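You operate a simulated robot arm through the tools that you are given. There is no shell and no other tool.

You run a simulated robot arm. Do the job below in one go: nothing can be reset, and whatever is moved stays where it is left.

Task
Swap the clay box in the bath for the sand box and clamp the beam over it.
Fine: the old box stands on the blue mat, the new one keeps its pad; beam swung home, then the black nut tight.

The check looks at the end state, three seconds after you hand in, the way a careful person would. Anything else that was tipped, shoved, dropped, spilled or broken makes it a failure.

Robot
A 6-joint arm with a fingered hand, fixed in place. Base frame: the origin is on the floor under the middle of its stand, x ahead of it, y to its left, z up; the work surface is at about z = 94. Lengths are in cm, angles in rad, forces in N, time in s.
With the tool pointing down near the work surface it reaches from about 22 to 78 cm from the base axis. Its first joint turns from -2.897 to 2.897 rad. Payload 4 kg.
Tool frame: the origin (TCP) lies between the finger pads and is the grasp point; the fingertips stand 2.6 cm ahead of it; z points along the fingers, y is the line along which they close. The gripper opens to 13.2 cm; its body begins 7.3 cm behind the TCP. The gripper is a hand of 5 fingers: y runs from the thumb to the fingers, the wrist lies at [0, 0, -23.9] in the tool frame, and closing takes about 1.5 s.
Orientation is that of the tool frame in the base frame, as a unit quaternion [x, y, z, w]. With the fingers straight down and closing along the base's y, the tool's x points along the base's -x, its y along +y and its z along -z.

Tools
- The arm moves only by the tool servo_tool. Its argument "moves" is a list of rows, each a list of 2 entries, a list of its own where there are three numbers: the shift along the tool's x, y, z in units of 40 mm (1.0 is 40 mm), then the turn, a rotation vector about the tool's x, y, z in units of 5 degrees (1.0 is 5 degrees). In form: [[[x, y, z], [wx, wy, wz]], ...]. A call has 1 to 20 rows; each row shifts and turns the commanded pose from where the row before left it, along the tool's axes as they then stand. "claw" is the closure, from 0 (fully open) to 1 (shut), set as the call begins (left out, the last holds). A call with a number of a shift or a turn outside -1 to 1 is refused whole. Rows are played at 5 a second. More than 5 cm and 0.15 rad between two rows, or a gripper value outside its range, and nothing of the call is played. A pose out of reach is approached as far as the arm can. The call stops where the force on the tool passes 80 N (or 10 N more than at its start, if that is more) or the arm is blocked; 0.2 s more then pass. Each finger travels about 4.5 cm/s and halts on what it meets, pressing with about 26 N; the grip force reading is that of the motor and also rises with nothing between the fingers. The clock runs only during rows and for 0.2 s after the last one: add rows that do not move to give the fingers time. It gives the time, the measured TCP pose, the force on the tool (base axes), the opening and the grip force at its end, in the units of the frame above (readings bear some noise), with the torque about the TCP (base axes, N m) and any sound that the robot's microphone picked up, and new pictures: "show" is both (left out), scene, wrist or none.
- Cameras (640 x 400 px; columns grow to the right, rows downward): "scene" is fixed at [22.05, 50.23, 172.51]; the picture's right is [-0.62, -0.79, 0.00], its down [-0.63, 0.49, -0.61] and it looks along [0.48, -0.37, -0.80] (base axes); focal length 291 px, centre (320, 200). "wrist" rides on the gripper at [8.4, 0.2, -9.7] in the tool frame; the picture's right is [-0.02, 1.00, 0.00], its down [-0.75, -0.02, -0.66] and it looks along [-0.66, -0.01, 0.75] (tool axes); focal length 270 px, centre (320, 200). There is no depth. A picture from a camera that has moved, and an enlarged one, comes with that camera's place and axes in the base frame and with its lens.
- set_grasp(shape): the hand has 5 fingers and takes this shape, open, in about a second: jaw (thumb against the fingers, like two jaws); tri (thumb and two fingers); tip (a fingertip pinch); poke (one finger out to press); point (the index stretched); flat (the hand flat); cup (the hand cupped); fist (a fist). The gripper value then closes the fingers along that shape, each until it touches; the sizes above hold for jaw. It gives what a move gives, with no picture.
- zoom(camera, box): a new picture of the part [left, top, right, bottom] of that camera's present view, enlarged. The clock stands still meanwhile.
- close_job(): hands the job in; it is judged then, once.

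Nothing tells you positions but the pictures and the camera data. Unless the task says otherwise, let go and move clear before handing in.

The tools are called as a command line: name --argument value ..., lists and objects as JSON in quotes. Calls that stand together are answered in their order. servo_tool: Moves the arm, as the interface text tells. Its arguments: {"type":"object","properties":{"moves":{"type":"array","items":{"type":"array"}},"claw":{"type":"number"},"show":{"type":"string","enum":["both","scene","wrist","none"]}},"required":["moves"]} The other tools are called the same way: set_grasp (shape) gives the hand a shape; zoom (camera, box) takes an enlarged picture of a part of a camera's view; close_job () hands the job in.

At the start:

```text
time_s: 0.0
tcp_pos: [37.87, -2.67, 131.96]
orientation: [0.0, 1.0, 0.0, 0.0]
ft_force: [-0.4, 1.0, -0.6]
ft_torque: [0.01, -0.01, -0.04]
finger_gap: 13.21
finger_force: 0.0
shape: jaw
```

scene: 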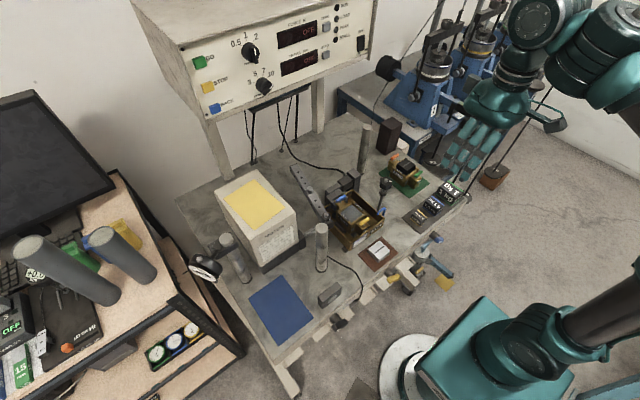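
wrist: 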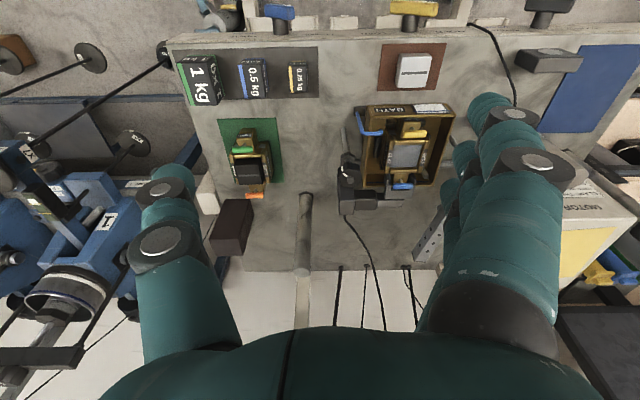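

I see a table with a brown "bath" holding a shear box, a green mat with another box, a blue mat, and weights. I'll zoom in on these before moving.

zoom --camera "scene" --box '[280, 140, 440, 240]'

zoom --camera "scene" --box '[360, 120, 480, 220]'

zoom --camera "wrist" --box '[320, 60, 480, 220]'

zoom --camera "wrist" --box '[160, 60, 340, 240]'

zoom --camera "scene" --box '[180, 160, 400, 340]'

```text
4.00 times, centred on (360, 190) of scene
camera zoom: at [22.05, 50.23, 172.51], right [-0.62, -0.79, 0.0], down [-0.63, 0.49, -0.61], along [0.48, -0.37, -0.8], focal length 1165 px, centre (160, 240)
```

zoom: 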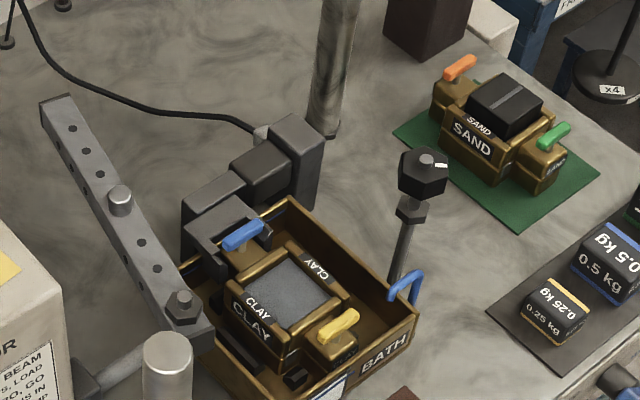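

```text
4.00 times, centred on (420, 170) of scene
camera zoom: at [22.05, 50.23, 172.51], right [-0.62, -0.79, 0.0], down [-0.63, 0.49, -0.61], along [0.48, -0.37, -0.8], focal length 1165 px, centre (-80, 320)
```

zoom: 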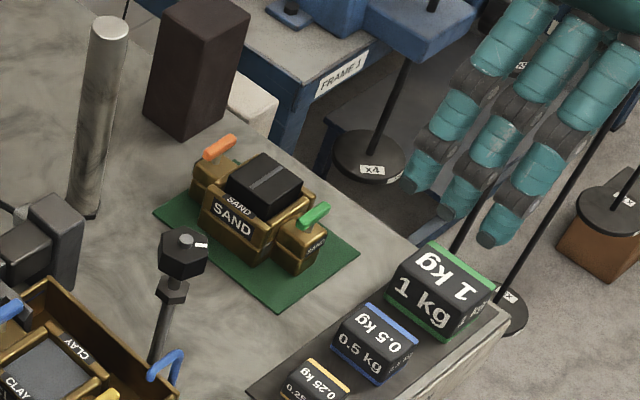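

```text
2.50 times, centred on (400, 140) of wrist
camera zoom: at [29.39, -2.47, 141.58], right [0.02, 1.0, 0.0], down [0.75, -0.02, 0.66], along [0.66, -0.01, -0.75], focal length 676 px, centre (120, 350)
```

zoom: 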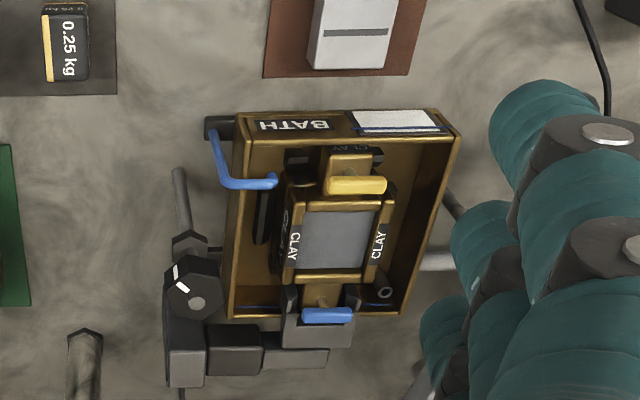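

```text
2.22 times, centred on (250, 150) of wrist
camera zoom: at [29.39, -2.47, 141.58], right [0.02, 1.0, 0.0], down [0.75, -0.02, 0.66], along [0.66, -0.01, -0.75], focal length 601 px, centre (476, 311)
```

zoom: 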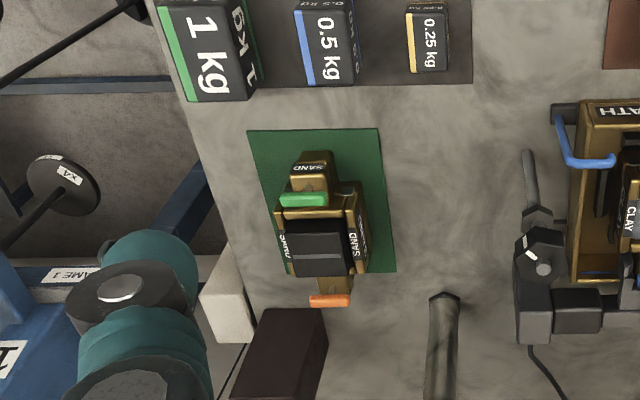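

```text
2.22 times, centred on (290, 250) of scene
camera zoom: at [22.05, 50.23, 172.51], right [-0.62, -0.79, 0.0], down [-0.63, 0.49, -0.61], along [0.48, -0.37, -0.8], focal length 647 px, centre (387, 89)
```

zoom: 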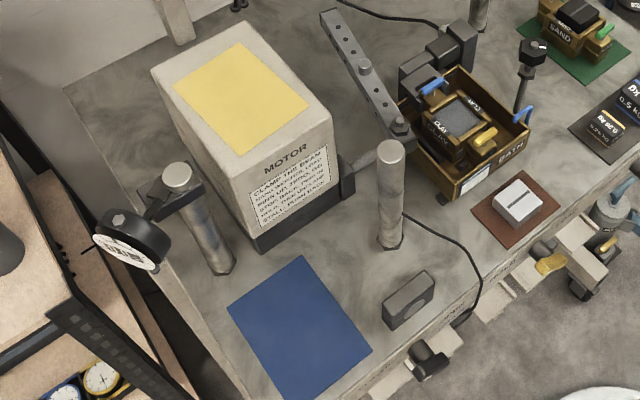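

I'll read the labels and study the beam, pivot, nut and bath more closely.

zoom --camera "scene" --box '[250, 205, 310, 255]'

zoom --camera "scene" --box '[320, 180, 400, 250]'

zoom --camera "scene" --box '[280, 155, 350, 225]'

zoom --camera "wrist" --box '[330, 90, 460, 200]'

zoom --camera "scene" --box '[370, 140, 430, 200]'

```text
8.00 times, centred on (280, 230) of scene
camera zoom: at [22.05, 50.23, 172.51], right [-0.62, -0.79, 0.0], down [-0.63, 0.49, -0.61], along [0.48, -0.37, -0.8], focal length 2330 px, centre (640, -40)
```

zoom: 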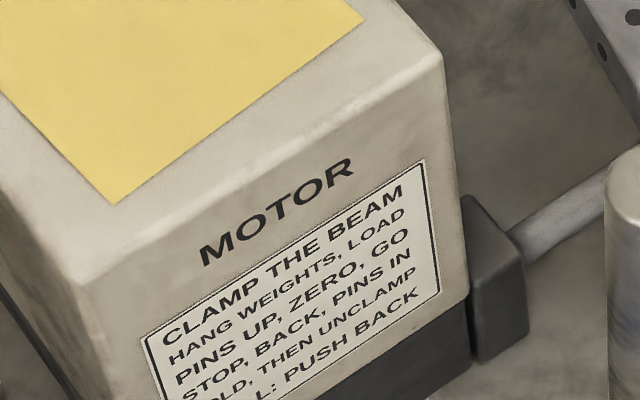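

```text
5.71 times, centred on (360, 215) of scene
camera zoom: at [22.05, 50.23, 172.51], right [-0.62, -0.79, 0.0], down [-0.63, 0.49, -0.61], along [0.48, -0.37, -0.8], focal length 1664 px, centre (91, 114)
```

zoom: 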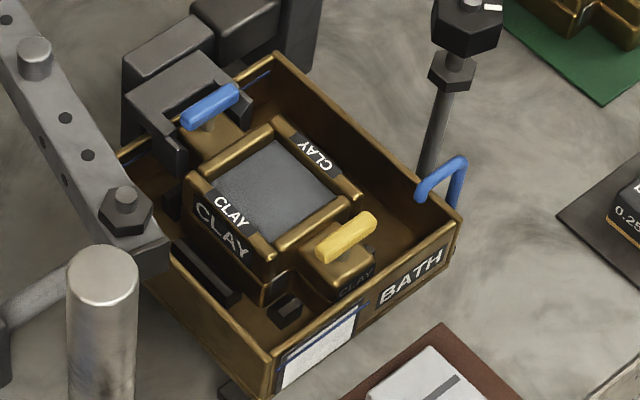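

```text
5.71 times, centred on (315, 190) of scene
camera zoom: at [22.05, 50.23, 172.51], right [-0.62, -0.79, 0.0], down [-0.63, 0.49, -0.61], along [0.48, -0.37, -0.8], focal length 1664 px, centre (349, 257)
```

zoom: 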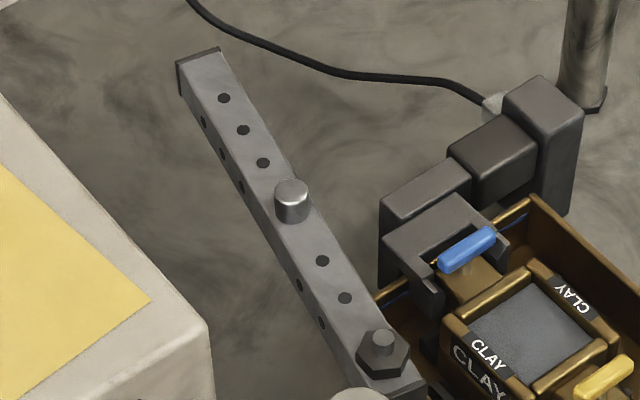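

```text
3.64 times, centred on (395, 145) of wrist
camera zoom: at [29.39, -2.47, 141.58], right [0.02, 1.0, 0.0], down [0.75, -0.02, 0.66], along [0.66, -0.01, -0.75], focal length 983 px, centre (47, 400)
```

zoom: 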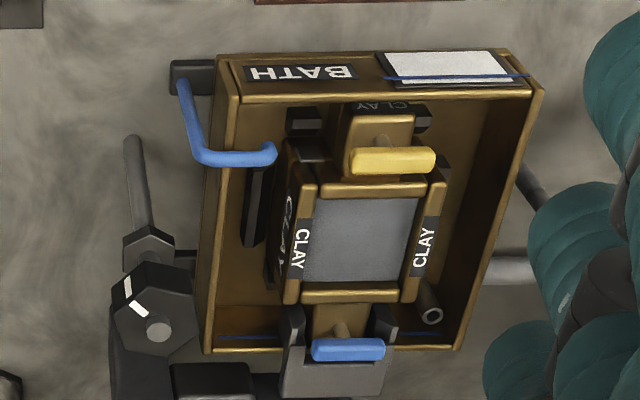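

```text
6.67 times, centred on (400, 170) of scene
camera zoom: at [22.05, 50.23, 172.51], right [-0.62, -0.79, 0.0], down [-0.63, 0.49, -0.61], along [0.48, -0.37, -0.8], focal length 1942 px, centre (-213, 400)
```

zoom: 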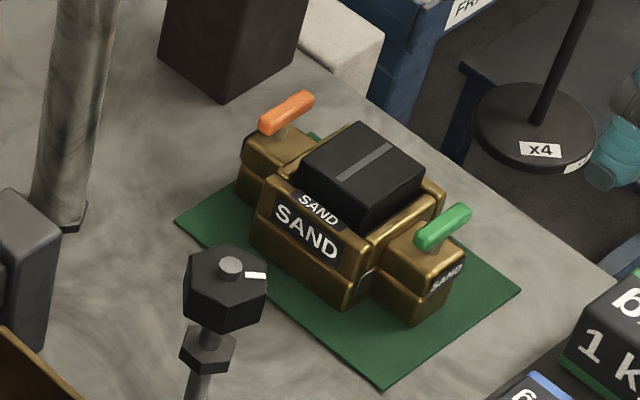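

The bath is centred near (55, 12.4) with its rim at about z = 100.5. The clay box sits inside it, the sand box is near (59.6, -16.6), and the black nut stud is near (53.7, 1.7). I'll move the hand sideways over the bath, still high up, to see the beam pivot and the layout better.

servo_tool --moves '[[[0, 1, 0], [0, 0, 0]], [[0, 1, 0], [0, 0, 0]], [[0, 1, 0], [0, 0, 0]], [[0, 0.9, 0], [0, 0, 0]], [[0, 0, 0], [0, 0, 0]]]' --show "both"

```text
time_s: 1.2
tcp_pos: [37.64, 13.01, 132.02]
orientation: [0.001, 1.0, 0.0, 0.0]
ft_force: [0.9, -0.6, -0.3]
ft_torque: [0.01, -0.01, 0.02]
finger_gap: 13.2
finger_force: 0.0
shape: jaw
camera wrist: at [29.27, 13.24, 141.6], right [0.02, 1.0, 0.0], down [0.75, -0.02, 0.66], along [0.66, -0.01, -0.75], focal length 270 px, centre (320, 200)
```

scene: 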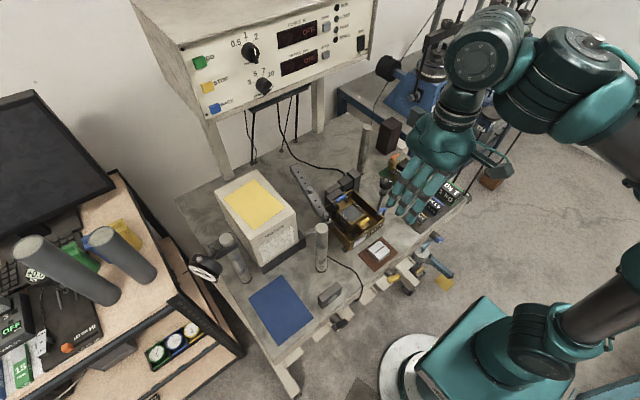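
wrist: 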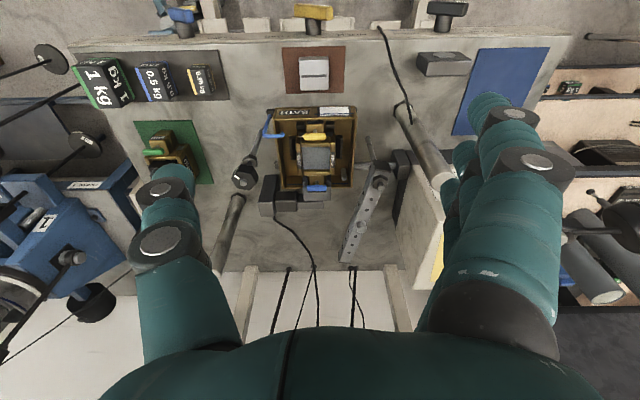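

I have a good central view now, so I'll zoom in on the bath, beam and fingers.

zoom --camera "wrist" --box '[255, 95, 375, 170]'

zoom --camera "wrist" --box '[220, 130, 420, 260]'

zoom --camera "wrist" --box '[340, 40, 560, 180]'

zoom --camera "scene" --box '[360, 90, 520, 230]'

zoom --camera "wrist" --box '[290, 100, 345, 140]'

```text
5.33 times, centred on (315, 132) of wrist
camera zoom: at [29.27, 13.24, 141.6], right [0.02, 1.0, 0.0], down [0.75, -0.02, 0.66], along [0.66, -0.01, -0.75], focal length 1442 px, centre (347, 560)
```

zoom: 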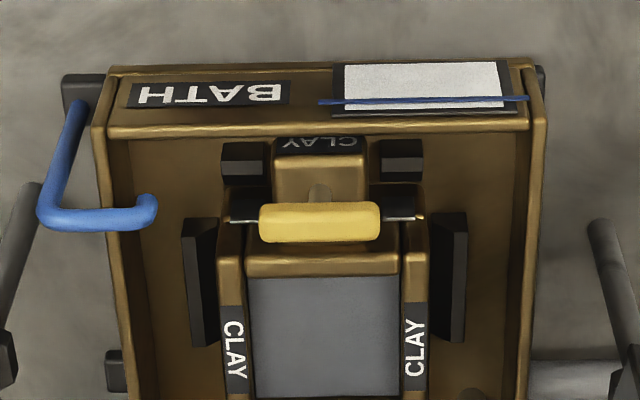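

```text
3.08 times, centred on (320, 195) of wrist
camera zoom: at [29.27, 13.24, 141.6], right [0.02, 1.0, 0.0], down [0.75, -0.02, 0.66], along [0.66, -0.01, -0.75], focal length 832 px, centre (320, 215)
```

zoom: 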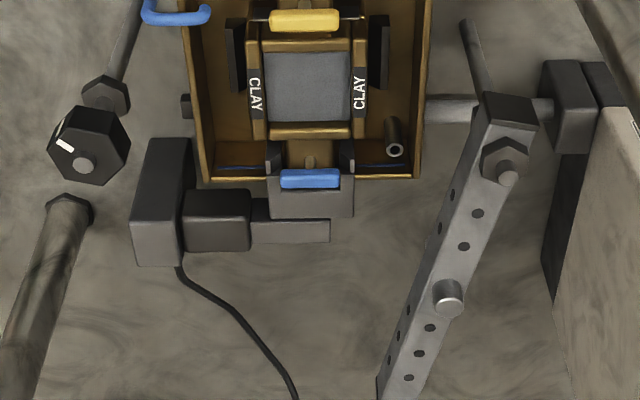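

```text
2.86 times, centred on (450, 110) of wrist
camera zoom: at [29.27, 13.24, 141.6], right [0.02, 1.0, 0.0], down [0.75, -0.02, 0.66], along [0.66, -0.01, -0.75], focal length 772 px, centre (-51, 457)
```

zoom: 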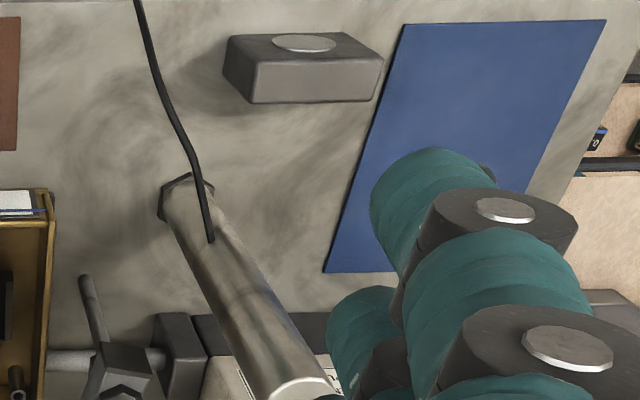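

```text
2.86 times, centred on (440, 160) of scene
camera zoom: at [22.05, 50.23, 172.51], right [-0.62, -0.79, 0.0], down [-0.63, 0.49, -0.61], along [0.48, -0.37, -0.8], focal length 832 px, centre (-23, 314)
```

zoom: 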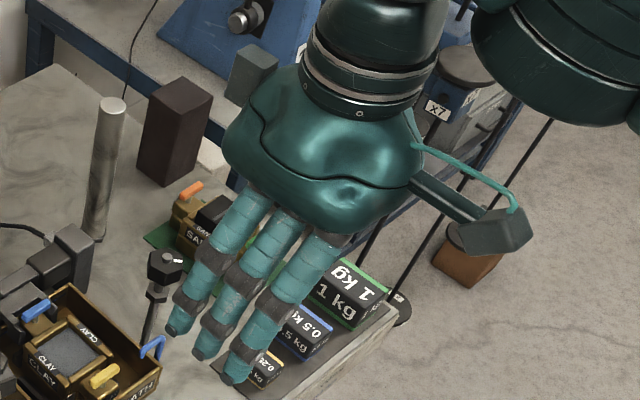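

```text
10.00 times, centred on (318, 120) of wrist
camera zoom: at [29.27, 13.24, 141.6], right [0.02, 1.0, 0.0], down [0.75, -0.02, 0.66], along [0.66, -0.01, -0.75], focal length 2703 px, centre (345, 1000)
```

zoom: 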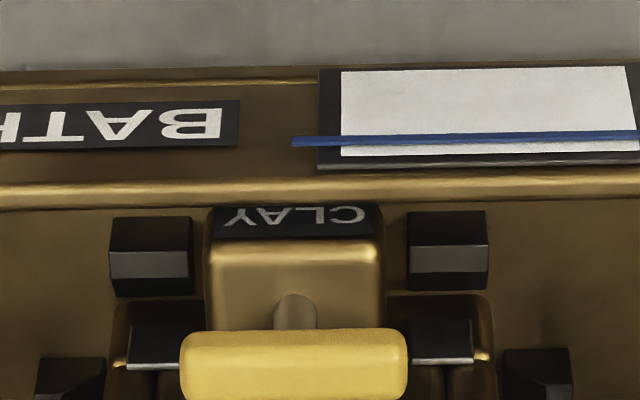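

From two views, the clay box centre is about (55.5, 12.4) with its bottom near z = 97 and pin handles near z = 102. The beam pivot is at (55.5, 22.4) and the blue mat centre at about (47.8, 44). I'll move over the clay box at height, partly close the fingers, and check from close up.

servo_tool --moves '[[[-0.9, -0.1, 0], [0, 0, 0]], [[-0.9, -0.05, 0], [0, 0, 0]], [[-0.9, 0, 0], [0, 0, 0]], [[-0.9, 0, 0], [0, 0, 0]], [[-0.8, 0, 0], [0, 0, 0]], [[0, 0, 0.6], [0, 0, 0]], [[0, 0, 0.7], [0, 0, 0]], [[0, 0, 0.7], [0, 0, 0]], [[0, 0, 0.6], [0, 0, 0]], [[0, 0, 0], [0, 0, 0]], [[0, 0, 0], [0, 0, 0]]]' --claw 0.3 --show "both"

```text
time_s: 3.6
tcp_pos: [55.51, 12.26, 121.52]
orientation: [0.0, 1.0, 0.001, 0.001]
ft_force: [-0.4, -0.4, -0.2]
ft_torque: [-0.02, 0.0, 0.01]
finger_gap: 9.3
finger_force: 0.1
shape: jaw
camera wrist: at [47.15, 12.45, 131.18], right [0.02, 1.0, 0.0], down [0.75, -0.02, 0.66], along [0.66, -0.01, -0.75], focal length 270 px, centre (320, 200)
```

scene: 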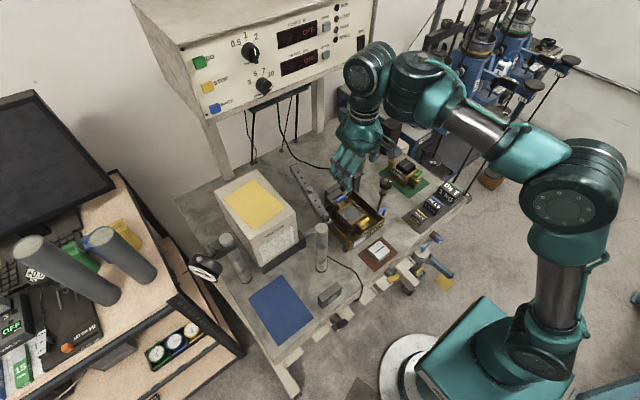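
wrist: 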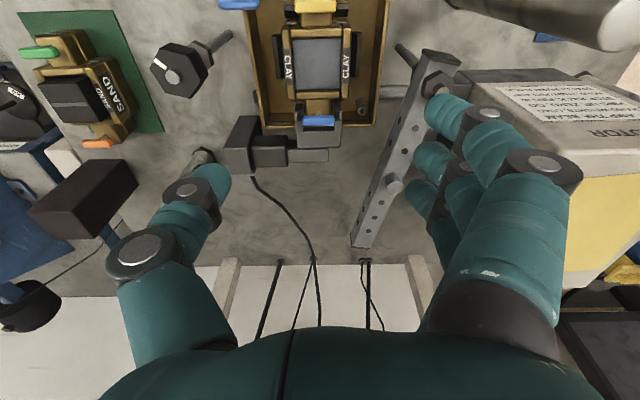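

The hand is over the box, so I'll zoom in to measure the box and finger sizes.

zoom --camera "wrist" --box '[230, 0, 410, 160]'

zoom --camera "wrist" --box '[270, 0, 370, 62]'

zoom --camera "scene" --box '[300, 110, 420, 200]'

zoom --camera "wrist" --box '[340, 40, 480, 250]'

zoom --camera "wrist" --box '[0, 0, 200, 160]'

```text
2.50 times, centred on (320, 80) of wrist
camera zoom: at [47.15, 12.45, 131.18], right [0.02, 1.0, 0.0], down [0.75, -0.02, 0.66], along [0.66, -0.01, -0.75], focal length 676 px, centre (320, 500)
```

zoom: 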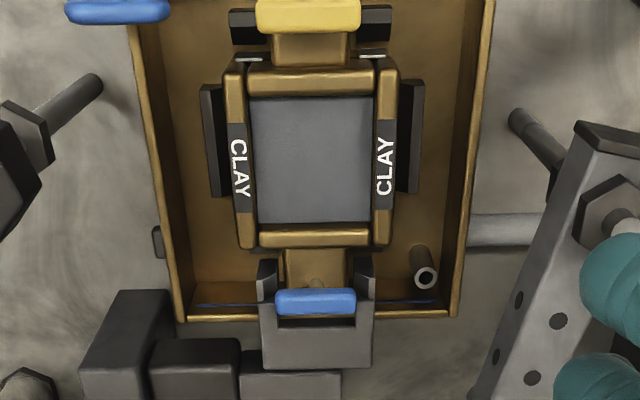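

```text
6.40 times, centred on (320, 31) of wrist
camera zoom: at [47.15, 12.45, 131.18], right [0.02, 1.0, 0.0], down [0.75, -0.02, 0.66], along [0.66, -0.01, -0.75], focal length 1730 px, centre (320, 1282)
```

zoom: 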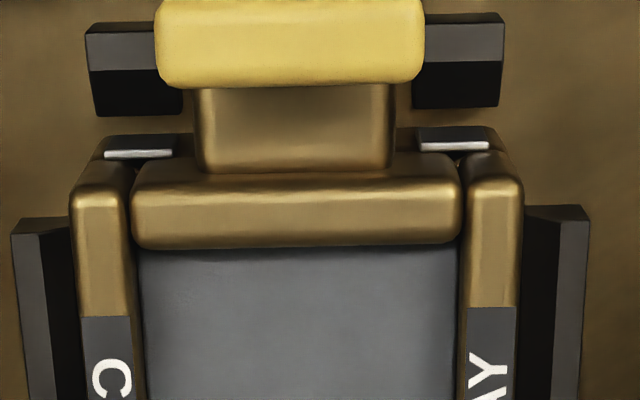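

```text
4.44 times, centred on (360, 155) of scene
camera zoom: at [22.05, 50.23, 172.51], right [-0.62, -0.79, 0.0], down [-0.63, 0.49, -0.61], along [0.48, -0.37, -0.8], focal length 1294 px, centre (142, 400)
```

zoom: 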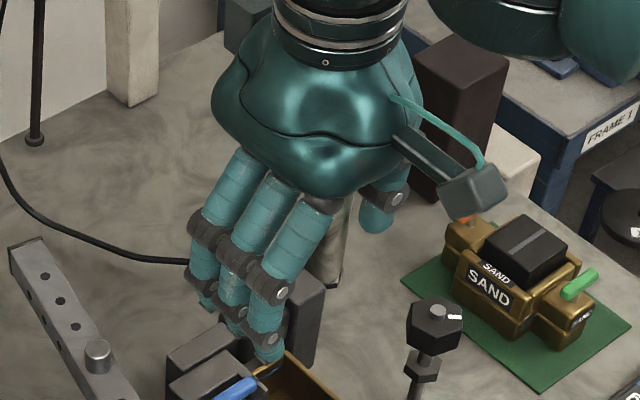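

```text
1.90 times, centred on (410, 145) of wrist
camera zoom: at [47.15, 12.45, 131.18], right [0.02, 1.0, 0.0], down [0.75, -0.02, 0.66], along [0.66, -0.01, -0.75], focal length 515 px, centre (149, 305)
```

zoom: 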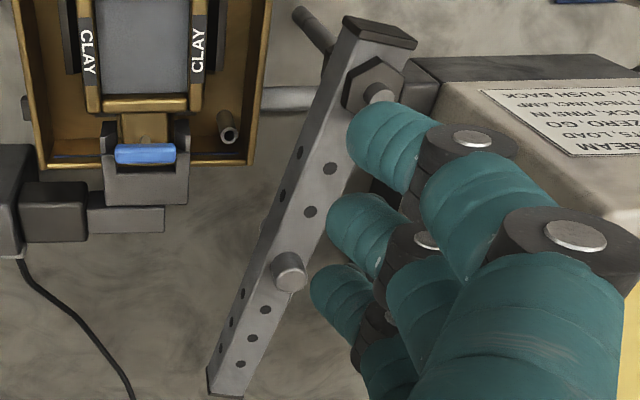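

```text
2.50 times, centred on (100, 80) of wrist
camera zoom: at [47.15, 12.45, 131.18], right [0.02, 1.0, 0.0], down [0.75, -0.02, 0.66], along [0.66, -0.01, -0.75], focal length 676 px, centre (870, 500)
```

zoom: 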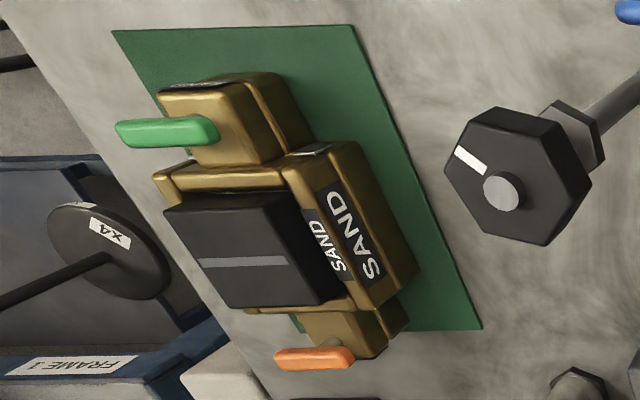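

Body is about 6.8 cm square, and the bath leaves roughly 2.8 cm on each side, so finger shape matters. I'll raise the hand and turn it to see the finger profile side-on in the scene camera at a closure near 0.45.

servo_tool --moves '[[[0, 0, -1], [0, 0, 0]], [[0, 0, -1], [0, 0, 0]], [[0, 0, -1], [0, 0, 0]], [[0, 0, 0], [0, 0, 1]], [[0, 0, 0], [0, 0, 1]], [[0, 0, 0], [0, 0, 1]], [[0, 0, 0], [0, 0, 1]], [[0, 0, 0], [0, 0, 1]], [[0, 0, 0], [0, 0, 1]], [[0, 0, 0], [0, 0, 1]], [[0, 0, 0], [0, 0, 1]], [[0, 0, 0], [0, 0, 1]], [[0, 0, 0], [0, 0, 1]], [[0, 0, 0], [0, 0, 1]], [[0, 0, 0], [0, 0, 1]], [[0, 0, 0], [0, 0, 1]], [[0, 0, 0], [0, 0, 1]], [[0, 0, 0], [0, 0, 0]]]' --claw 0.45 --show "both"

zoom --camera "scene" --box '[290, 60, 450, 180]'

```text
time_s: 7.4
tcp_pos: [54.86, 12.15, 132.58]
orientation: [0.574, 0.819, -0.001, 0.0]
ft_force: [-0.6, 0.0, 0.0]
ft_torque: [0.0, 0.02, -0.01]
finger_gap: 7.34
finger_force: 0.0
shape: jaw
out of reach, approached as far as the arm can: row 3
camera wrist: at [52.17, 20.24, 142.26], right [0.95, 0.32, 0.0], down [0.24, -0.71, 0.66], along [0.21, -0.62, -0.75], focal length 270 px, centre (320, 200)
```

scene: 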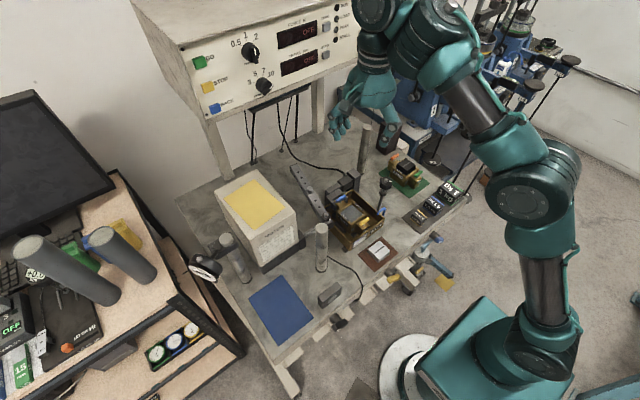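
wrist: 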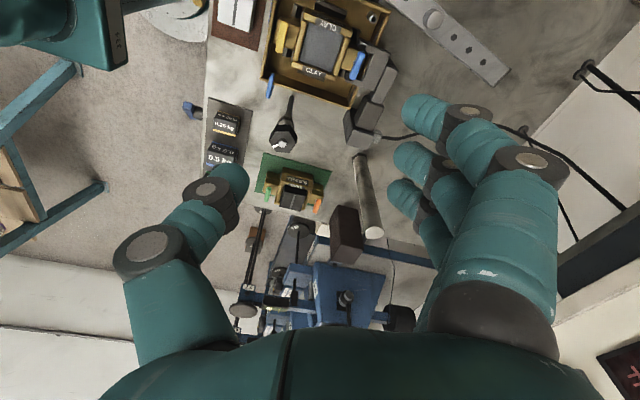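

```text
3.33 times, centred on (370, 120) of scene
camera zoom: at [22.05, 50.23, 172.51], right [-0.62, -0.79, 0.0], down [-0.63, 0.49, -0.61], along [0.48, -0.37, -0.8], focal length 971 px, centre (153, 467)
```

zoom: 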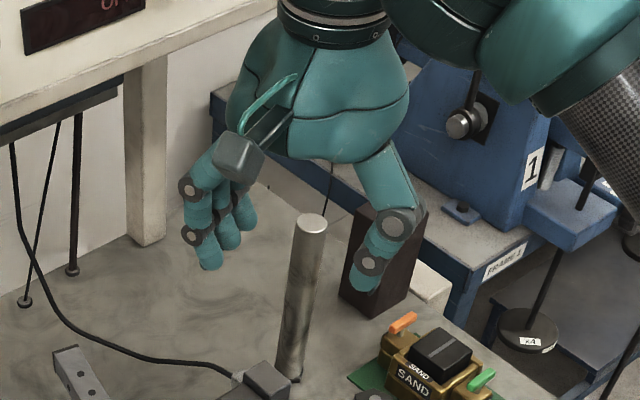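

Side view: at gap 7.3 the fingers are about 1.8–2 cm thick and tilt slightly inward, so reaching into the bath looks possible but tight. I'll compare the tri shape before choosing.

set_grasp --shape "tri"

servo_tool --moves '[[[0, 0, 0], [0, 0, 0]], [[0, 0, 0], [0, 0, 0]], [[0, 0, 0], [0, 0, 0]], [[0, 0, 0], [0, 0, 0]], [[0, 0, 0], [0, 0, 0]]]' --claw 0.4 --show "both"

zoom --camera "scene" --box '[290, 60, 450, 180]'

```text
time_s: 8.3
tcp_pos: [54.73, 12.24, 132.62]
orientation: [0.574, 0.819, 0.0, 0.0]
ft_force: [-0.3, -1.1, 0.1]
ft_torque: [0.04, 0.0, 0.01]
finger_gap: 13.18
finger_force: 0.0
shape: tri
```

```text
time_s: 9.5
tcp_pos: [54.89, 12.21, 132.56]
orientation: [0.574, 0.819, 0.0, 0.0]
ft_force: [0.0, -0.2, 0.4]
ft_torque: [0.0, 0.02, 0.0]
finger_gap: 7.97
finger_force: 0.0
shape: tri
camera wrist: at [52.16, 20.24, 142.25], right [0.95, 0.32, 0.0], down [0.24, -0.71, 0.66], along [0.21, -0.62, -0.75], focal length 270 px, centre (320, 200)
```

scene: 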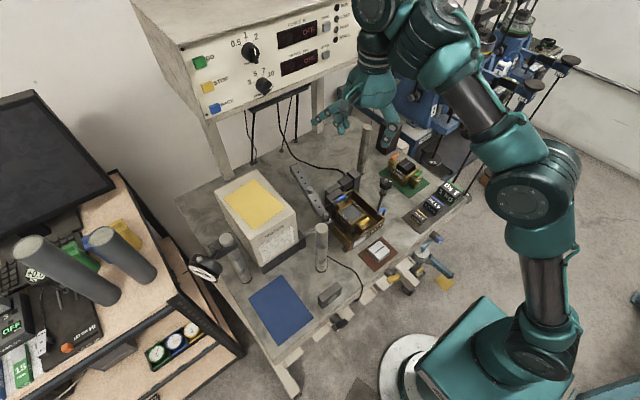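
wrist: 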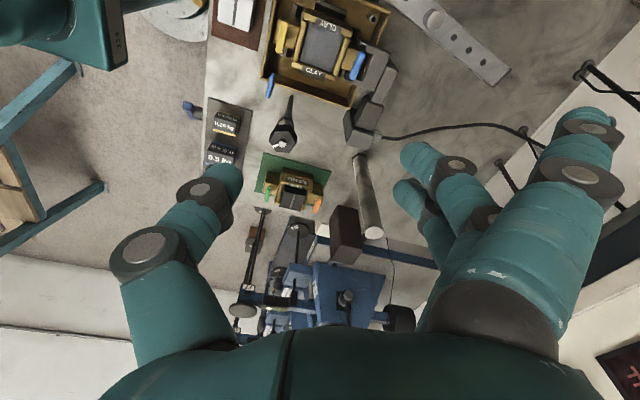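

```text
3.33 times, centred on (370, 120) of scene
camera zoom: at [22.05, 50.23, 172.51], right [-0.62, -0.79, 0.0], down [-0.63, 0.49, -0.61], along [0.48, -0.37, -0.8], focal length 971 px, centre (153, 467)
```

zoom: 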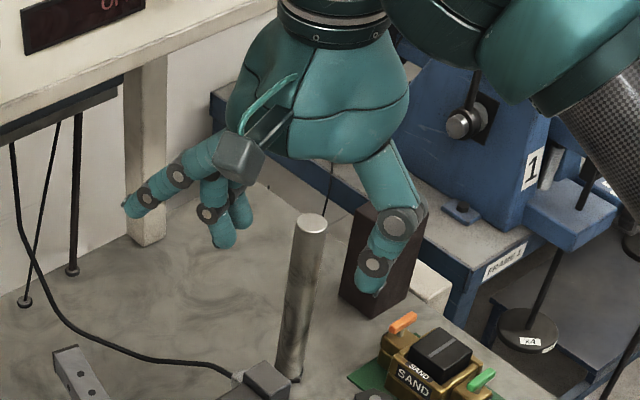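

In jaw, three fingers face the thumb and all of them land on the box body, while tri sticks one finger far out. I'll go back to jaw with a gap of about 7.4, turn back, and lower toward the box.

set_grasp --shape "jaw"

servo_tool --moves '[[[0, 0, 0], [0, 0, -1]], [[0, 0, 0], [0, 0, -1]], [[0, 0, 0], [0, 0, -1]], [[0, 0, 0], [0, 0, -1]], [[0, 0, 0], [0, 0, -1]], [[0, 0, 0], [0, 0, -1]], [[0, 0, 0], [0, 0, -1]], [[0, 0, 0], [0, 0, -1]], [[0, 0, 0], [0, 0, -1]], [[0, 0, 0], [0, 0, -1]], [[0, 0, 0], [0, 0, -1]], [[0, 0, 0], [0, 0, -1]], [[0, 0, 0], [0, 0, -1]], [[0, 0, 0], [0, 0, -1]], [[0, 0, 0.7], [0, 0, 0]], [[0, 0, 0.7], [0, 0, 0]], [[0, 0, 0.7], [0, 0, 0]], [[0, 0, 0.7], [0, 0, 0]], [[0, 0, 0.7], [0, 0, 0]], [[0, 0, 0], [0, 0, 0]]]' --claw 0.44 --show "both"

```text
time_s: 10.4
tcp_pos: [54.81, 12.23, 132.63]
orientation: [0.574, 0.819, 0.0, 0.0]
ft_force: [-0.1, 0.4, -0.1]
ft_torque: [0.0, -0.03, -0.01]
finger_gap: 13.17
finger_force: 0.0
shape: jaw
```

```text
time_s: 14.6
tcp_pos: [54.75, 12.47, 118.8]
orientation: [0.0, 1.0, 0.001, 0.0]
ft_force: [0.3, -0.7, -0.1]
ft_torque: [0.01, 0.02, -0.04]
finger_gap: 7.47
finger_force: 0.1
shape: jaw
camera wrist: at [46.46, 12.64, 128.48], right [0.02, 1.0, 0.0], down [0.75, -0.02, 0.66], along [0.66, -0.01, -0.75], focal length 270 px, centre (320, 200)
```

scene: 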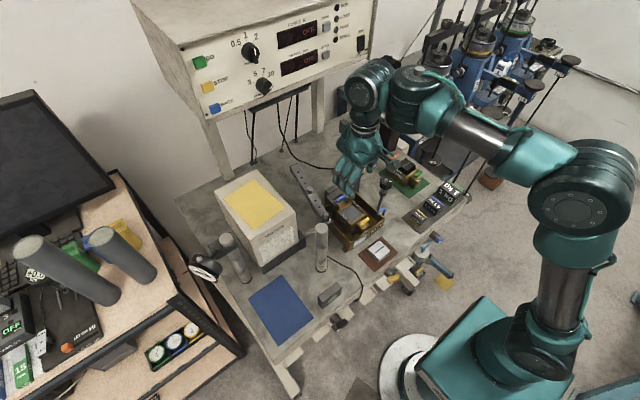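
wrist: 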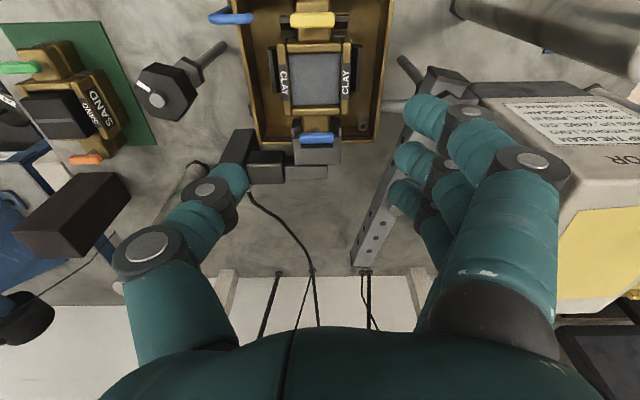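

Descending in stages. I'll measure the box centre relative to the hand at this height first.

zoom --camera "wrist" --box '[240, 0, 400, 160]'

zoom --camera "wrist" --box '[130, 80, 290, 240]'

zoom --camera "wrist" --box '[370, 60, 530, 220]'

```text
2.50 times, centred on (320, 80) of wrist
camera zoom: at [46.46, 12.64, 128.48], right [0.02, 1.0, 0.0], down [0.75, -0.02, 0.66], along [0.66, -0.01, -0.75], focal length 676 px, centre (320, 500)
```

zoom: 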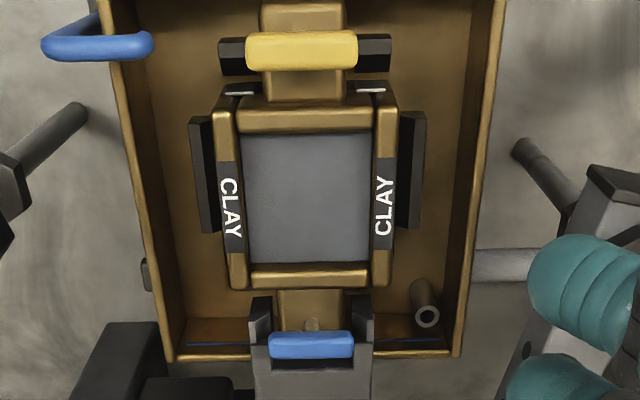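

```text
2.50 times, centred on (210, 160) of wrist
camera zoom: at [46.46, 12.64, 128.48], right [0.02, 1.0, 0.0], down [0.75, -0.02, 0.66], along [0.66, -0.01, -0.75], focal length 676 px, centre (595, 300)
```

zoom: 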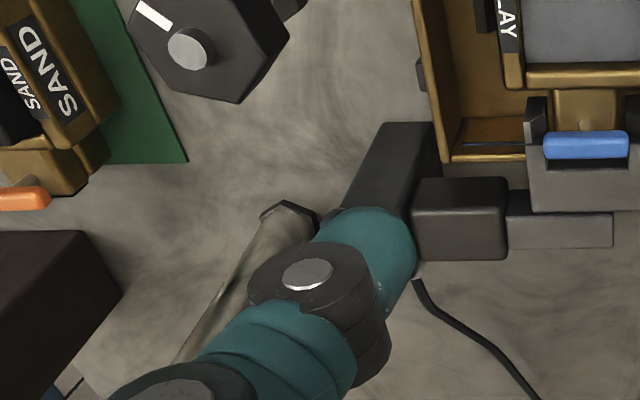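

```text
2.50 times, centred on (450, 140) of wrist
camera zoom: at [46.46, 12.64, 128.48], right [0.02, 1.0, 0.0], down [0.75, -0.02, 0.66], along [0.66, -0.01, -0.75], focal length 676 px, centre (-5, 350)
```

zoom: 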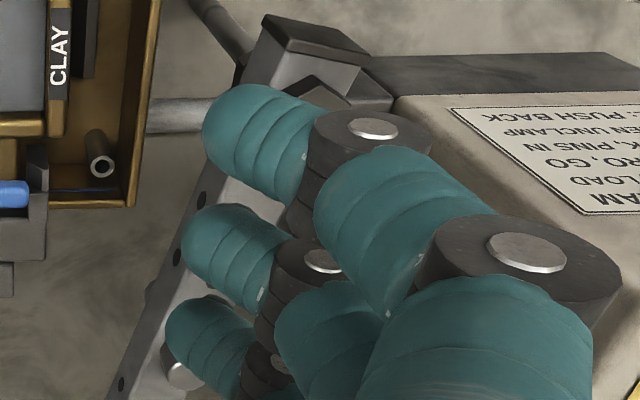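

The box centre is about 0.4 cm toward -y of the hand's mid-plane. I'll correct for that, shift x slightly, and descend to about z = 108.

servo_tool --moves '[[[-0.21, -0.1, 0], [0, 0, 0]], [[0, 0, 0.5], [0, 0, 0]], [[0, 0, 0.5], [0, 0, 0]], [[0, 0, 0.5], [0, 0, 0]], [[0, 0, 0.5], [0, 0, 0]], [[0, 0, 0.5], [0, 0, 0]], [[0, 0, 0.2], [0, 0, 0]], [[0, 0, 0], [0, 0, 0]]]' --show "both"

zoom --camera "wrist" --box '[220, 60, 420, 200]'

zoom --camera "scene" --box '[290, 130, 430, 240]'

```text
time_s: 16.4
tcp_pos: [55.66, 11.9, 107.72]
orientation: [0.0, 1.0, -0.001, 0.0]
ft_force: [0.0, 0.1, 0.2]
ft_torque: [0.0, 0.0, 0.03]
finger_gap: 7.44
finger_force: 0.1
shape: jaw
camera wrist: at [47.25, 12.08, 117.39], right [0.02, 1.0, 0.0], down [0.75, -0.02, 0.66], along [0.66, -0.01, -0.75], focal length 270 px, centre (320, 200)
```

scene: 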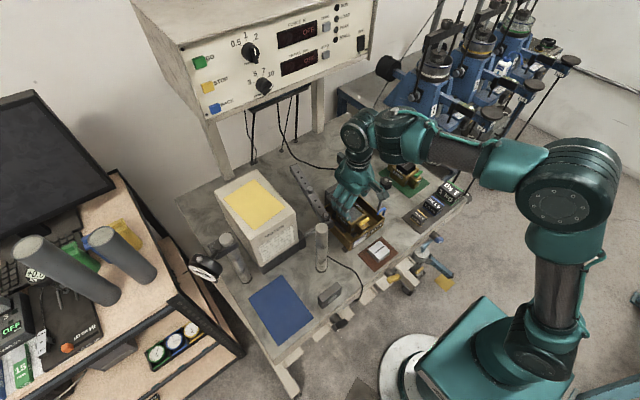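
wrist: 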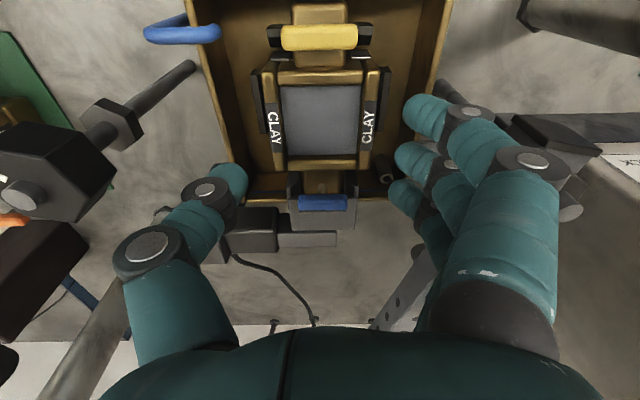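

```text
2.86 times, centred on (320, 130) of wrist
camera zoom: at [47.25, 12.08, 117.39], right [0.02, 1.0, 0.0], down [0.75, -0.02, 0.66], along [0.66, -0.01, -0.75], focal length 772 px, centre (320, 400)
```

zoom: 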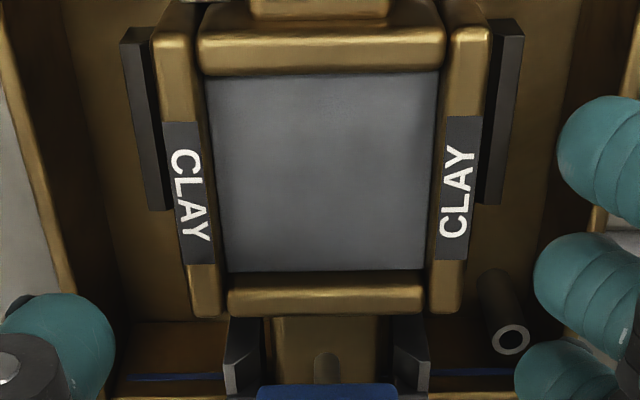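

```text
3.64 times, centred on (360, 185) of scene
camera zoom: at [22.05, 50.23, 172.51], right [-0.62, -0.79, 0.0], down [-0.63, 0.49, -0.61], along [0.48, -0.37, -0.8], focal length 1059 px, centre (174, 254)
```

zoom: 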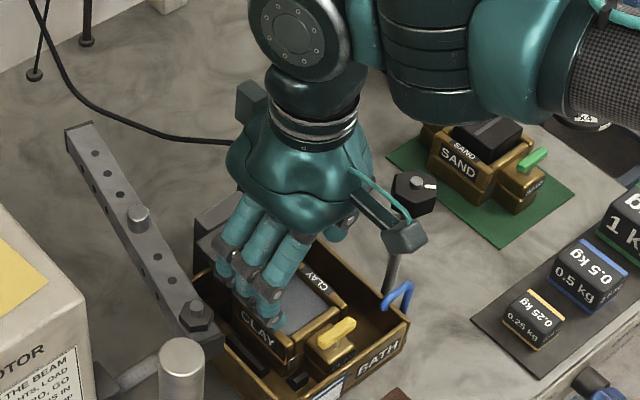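

Fingers are approaching evenly. I'll nudge +0.2 cm in y and descend until the tips are just above the rim.

servo_tool --moves '[[[0, 0.05, 0], [0, 0, 0]], [[0, 0, 0.3], [0, 0, 0]], [[0, 0, 0.3], [0, 0, 0]], [[0, 0, 0.3], [0, 0, 0]], [[0, 0, 0], [0, 0, 0]], [[0, 0, 0], [0, 0, 0]]]' --show "wrist"

zoom --camera "wrist" --box '[190, 60, 450, 230]'

zoom --camera "scene" --box '[310, 150, 410, 240]'

```text
time_s: 17.8
tcp_pos: [55.68, 12.02, 104.19]
orientation: [0.0, 1.0, 0.0, 0.0]
ft_force: [0.8, 0.5, 0.4]
ft_torque: [0.0, 0.0, 0.03]
finger_gap: 7.48
finger_force: 0.1
shape: jaw
camera wrist: at [47.31, 12.24, 113.88], right [0.02, 1.0, 0.0], down [0.75, -0.02, 0.66], along [0.66, -0.01, -0.75], focal length 270 px, centre (320, 200)
```

wrist: 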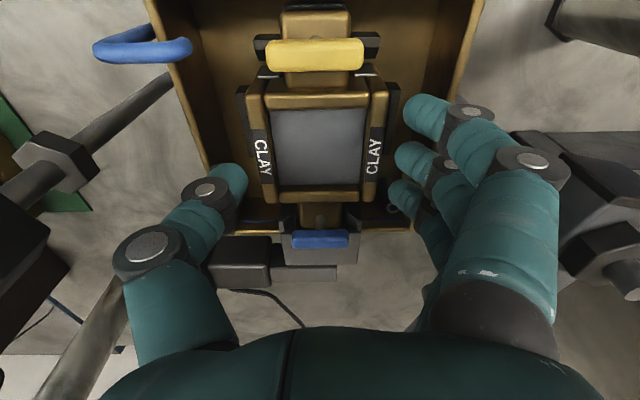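

```text
2.35 times, centred on (320, 145) of wrist
camera zoom: at [47.31, 12.24, 113.88], right [0.02, 1.0, 0.0], down [0.75, -0.02, 0.66], along [0.66, -0.01, -0.75], focal length 636 px, centre (320, 329)
```

zoom: 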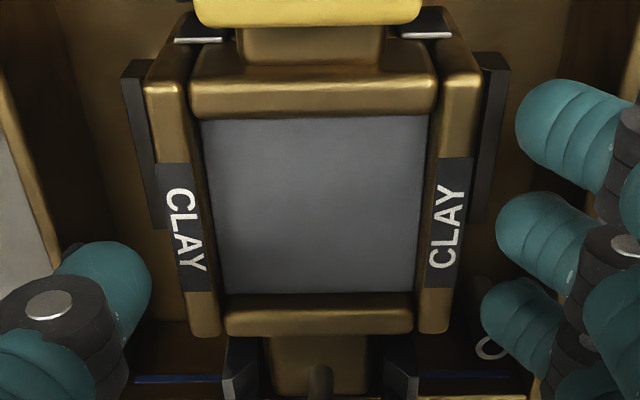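

```text
4.44 times, centred on (360, 195) of scene
camera zoom: at [22.05, 50.23, 172.51], right [-0.62, -0.79, 0.0], down [-0.63, 0.49, -0.61], along [0.48, -0.37, -0.8], focal length 1294 px, centre (142, 222)
```

zoom: 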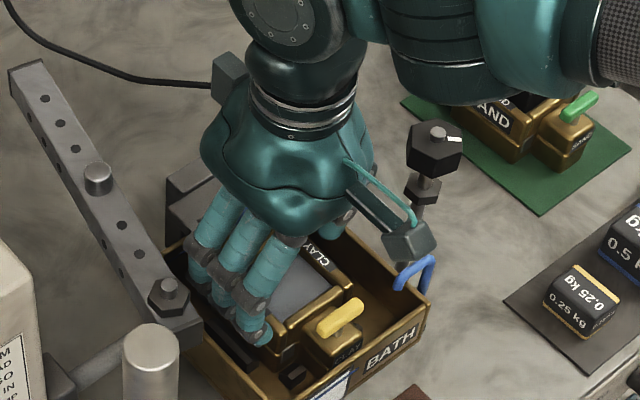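

Clearance looks even on both sides, so I'll lower the tips into the bath slowly and watch the force.

servo_tool --moves '[[[0, 0, 0.1], [0, 0, 0]], [[0, 0, 0.1], [0, 0, 0]], [[0, 0, 0.1], [0, 0, 0]], [[0, 0, 0.1], [0, 0, 0]], [[0, 0, 0], [0, 0, 0]]]' --show "wrist"

zoom --camera "wrist" --box '[190, 60, 450, 230]'

zoom --camera "scene" --box '[310, 150, 410, 240]'

```text
time_s: 19.0
tcp_pos: [55.67, 12.13, 102.5]
orientation: [0.0, 1.0, 0.0, 0.0]
ft_force: [-0.2, 0.7, -0.5]
ft_torque: [0.0, 0.01, -0.03]
finger_gap: 7.47
finger_force: 0.1
shape: jaw
camera wrist: at [47.29, 12.21, 112.22], right [0.02, 1.0, 0.0], down [0.75, -0.02, 0.66], along [0.66, -0.01, -0.75], focal length 270 px, centre (320, 200)
```

wrist: 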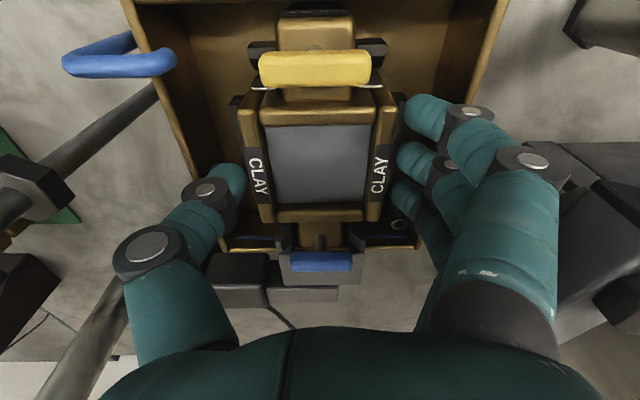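

```text
2.35 times, centred on (320, 145) of wrist
camera zoom: at [47.29, 12.21, 112.22], right [0.02, 1.0, 0.0], down [0.75, -0.02, 0.66], along [0.66, -0.01, -0.75], focal length 636 px, centre (320, 329)
```

zoom: 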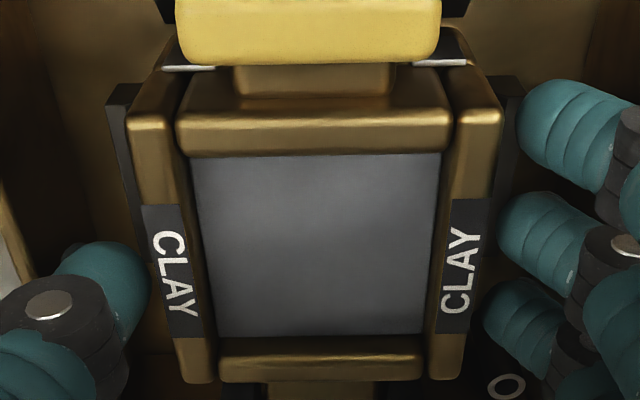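

```text
4.44 times, centred on (360, 195) of scene
camera zoom: at [22.05, 50.23, 172.51], right [-0.62, -0.79, 0.0], down [-0.63, 0.49, -0.61], along [0.48, -0.37, -0.8], focal length 1294 px, centre (142, 222)
```

zoom: 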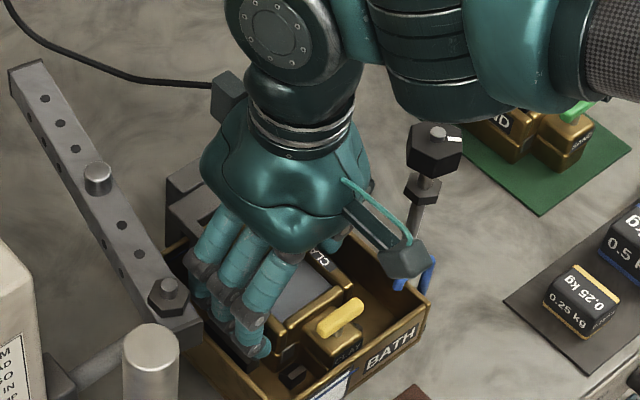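

No contact yet. I'll lower another 1.1 cm to grasp height.

servo_tool --moves '[[[0, 0, 0.07], [0, 0, 0]], [[0, 0, 0.07], [0, 0, 0]], [[0, 0, 0.07], [0, 0, 0]], [[0, 0, 0.06], [0, 0, 0]], [[0, 0, 0], [0, 0, 0]]]' --show "wrist"

zoom --camera "wrist" --box '[190, 60, 450, 230]'

zoom --camera "scene" --box '[320, 175, 390, 235]'

```text
time_s: 20.2
tcp_pos: [55.63, 12.1, 101.57]
orientation: [0.0, 1.0, 0.0, 0.0]
ft_force: [0.6, 0.5, -0.5]
ft_torque: [-0.01, 0.03, 0.0]
finger_gap: 7.49
finger_force: 0.0
shape: jaw
camera wrist: at [47.27, 12.2, 111.13], right [0.02, 1.0, 0.0], down [0.75, -0.02, 0.66], along [0.66, -0.01, -0.75], focal length 270 px, centre (320, 200)
```

wrist: 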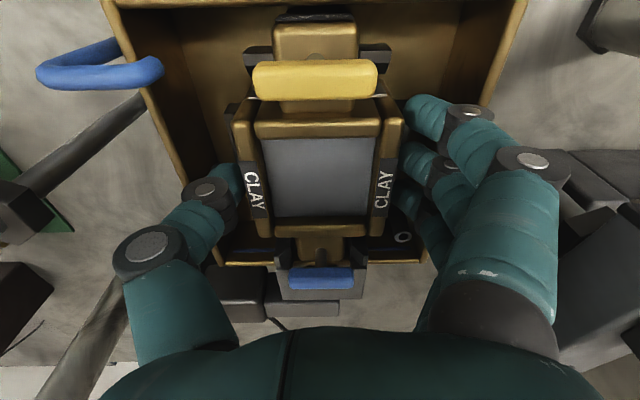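

```text
2.35 times, centred on (320, 145) of wrist
camera zoom: at [47.27, 12.2, 111.13], right [0.02, 1.0, 0.0], down [0.75, -0.02, 0.66], along [0.66, -0.01, -0.75], focal length 636 px, centre (320, 329)
```

zoom: 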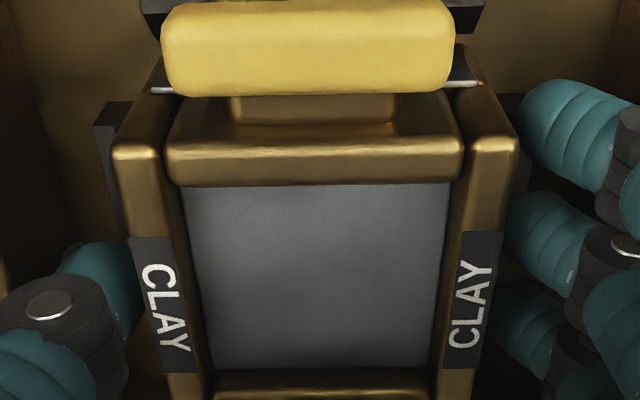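

```text
6.67 times, centred on (355, 205) of scene
camera zoom: at [22.05, 50.23, 172.51], right [-0.62, -0.79, 0.0], down [-0.63, 0.49, -0.61], along [0.48, -0.37, -0.8], focal length 1942 px, centre (87, 167)
```

zoom: 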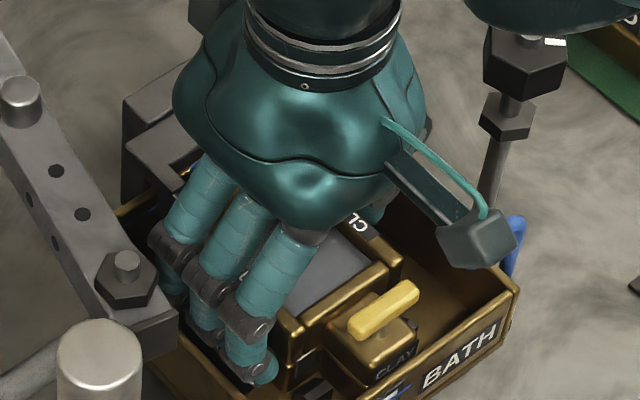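

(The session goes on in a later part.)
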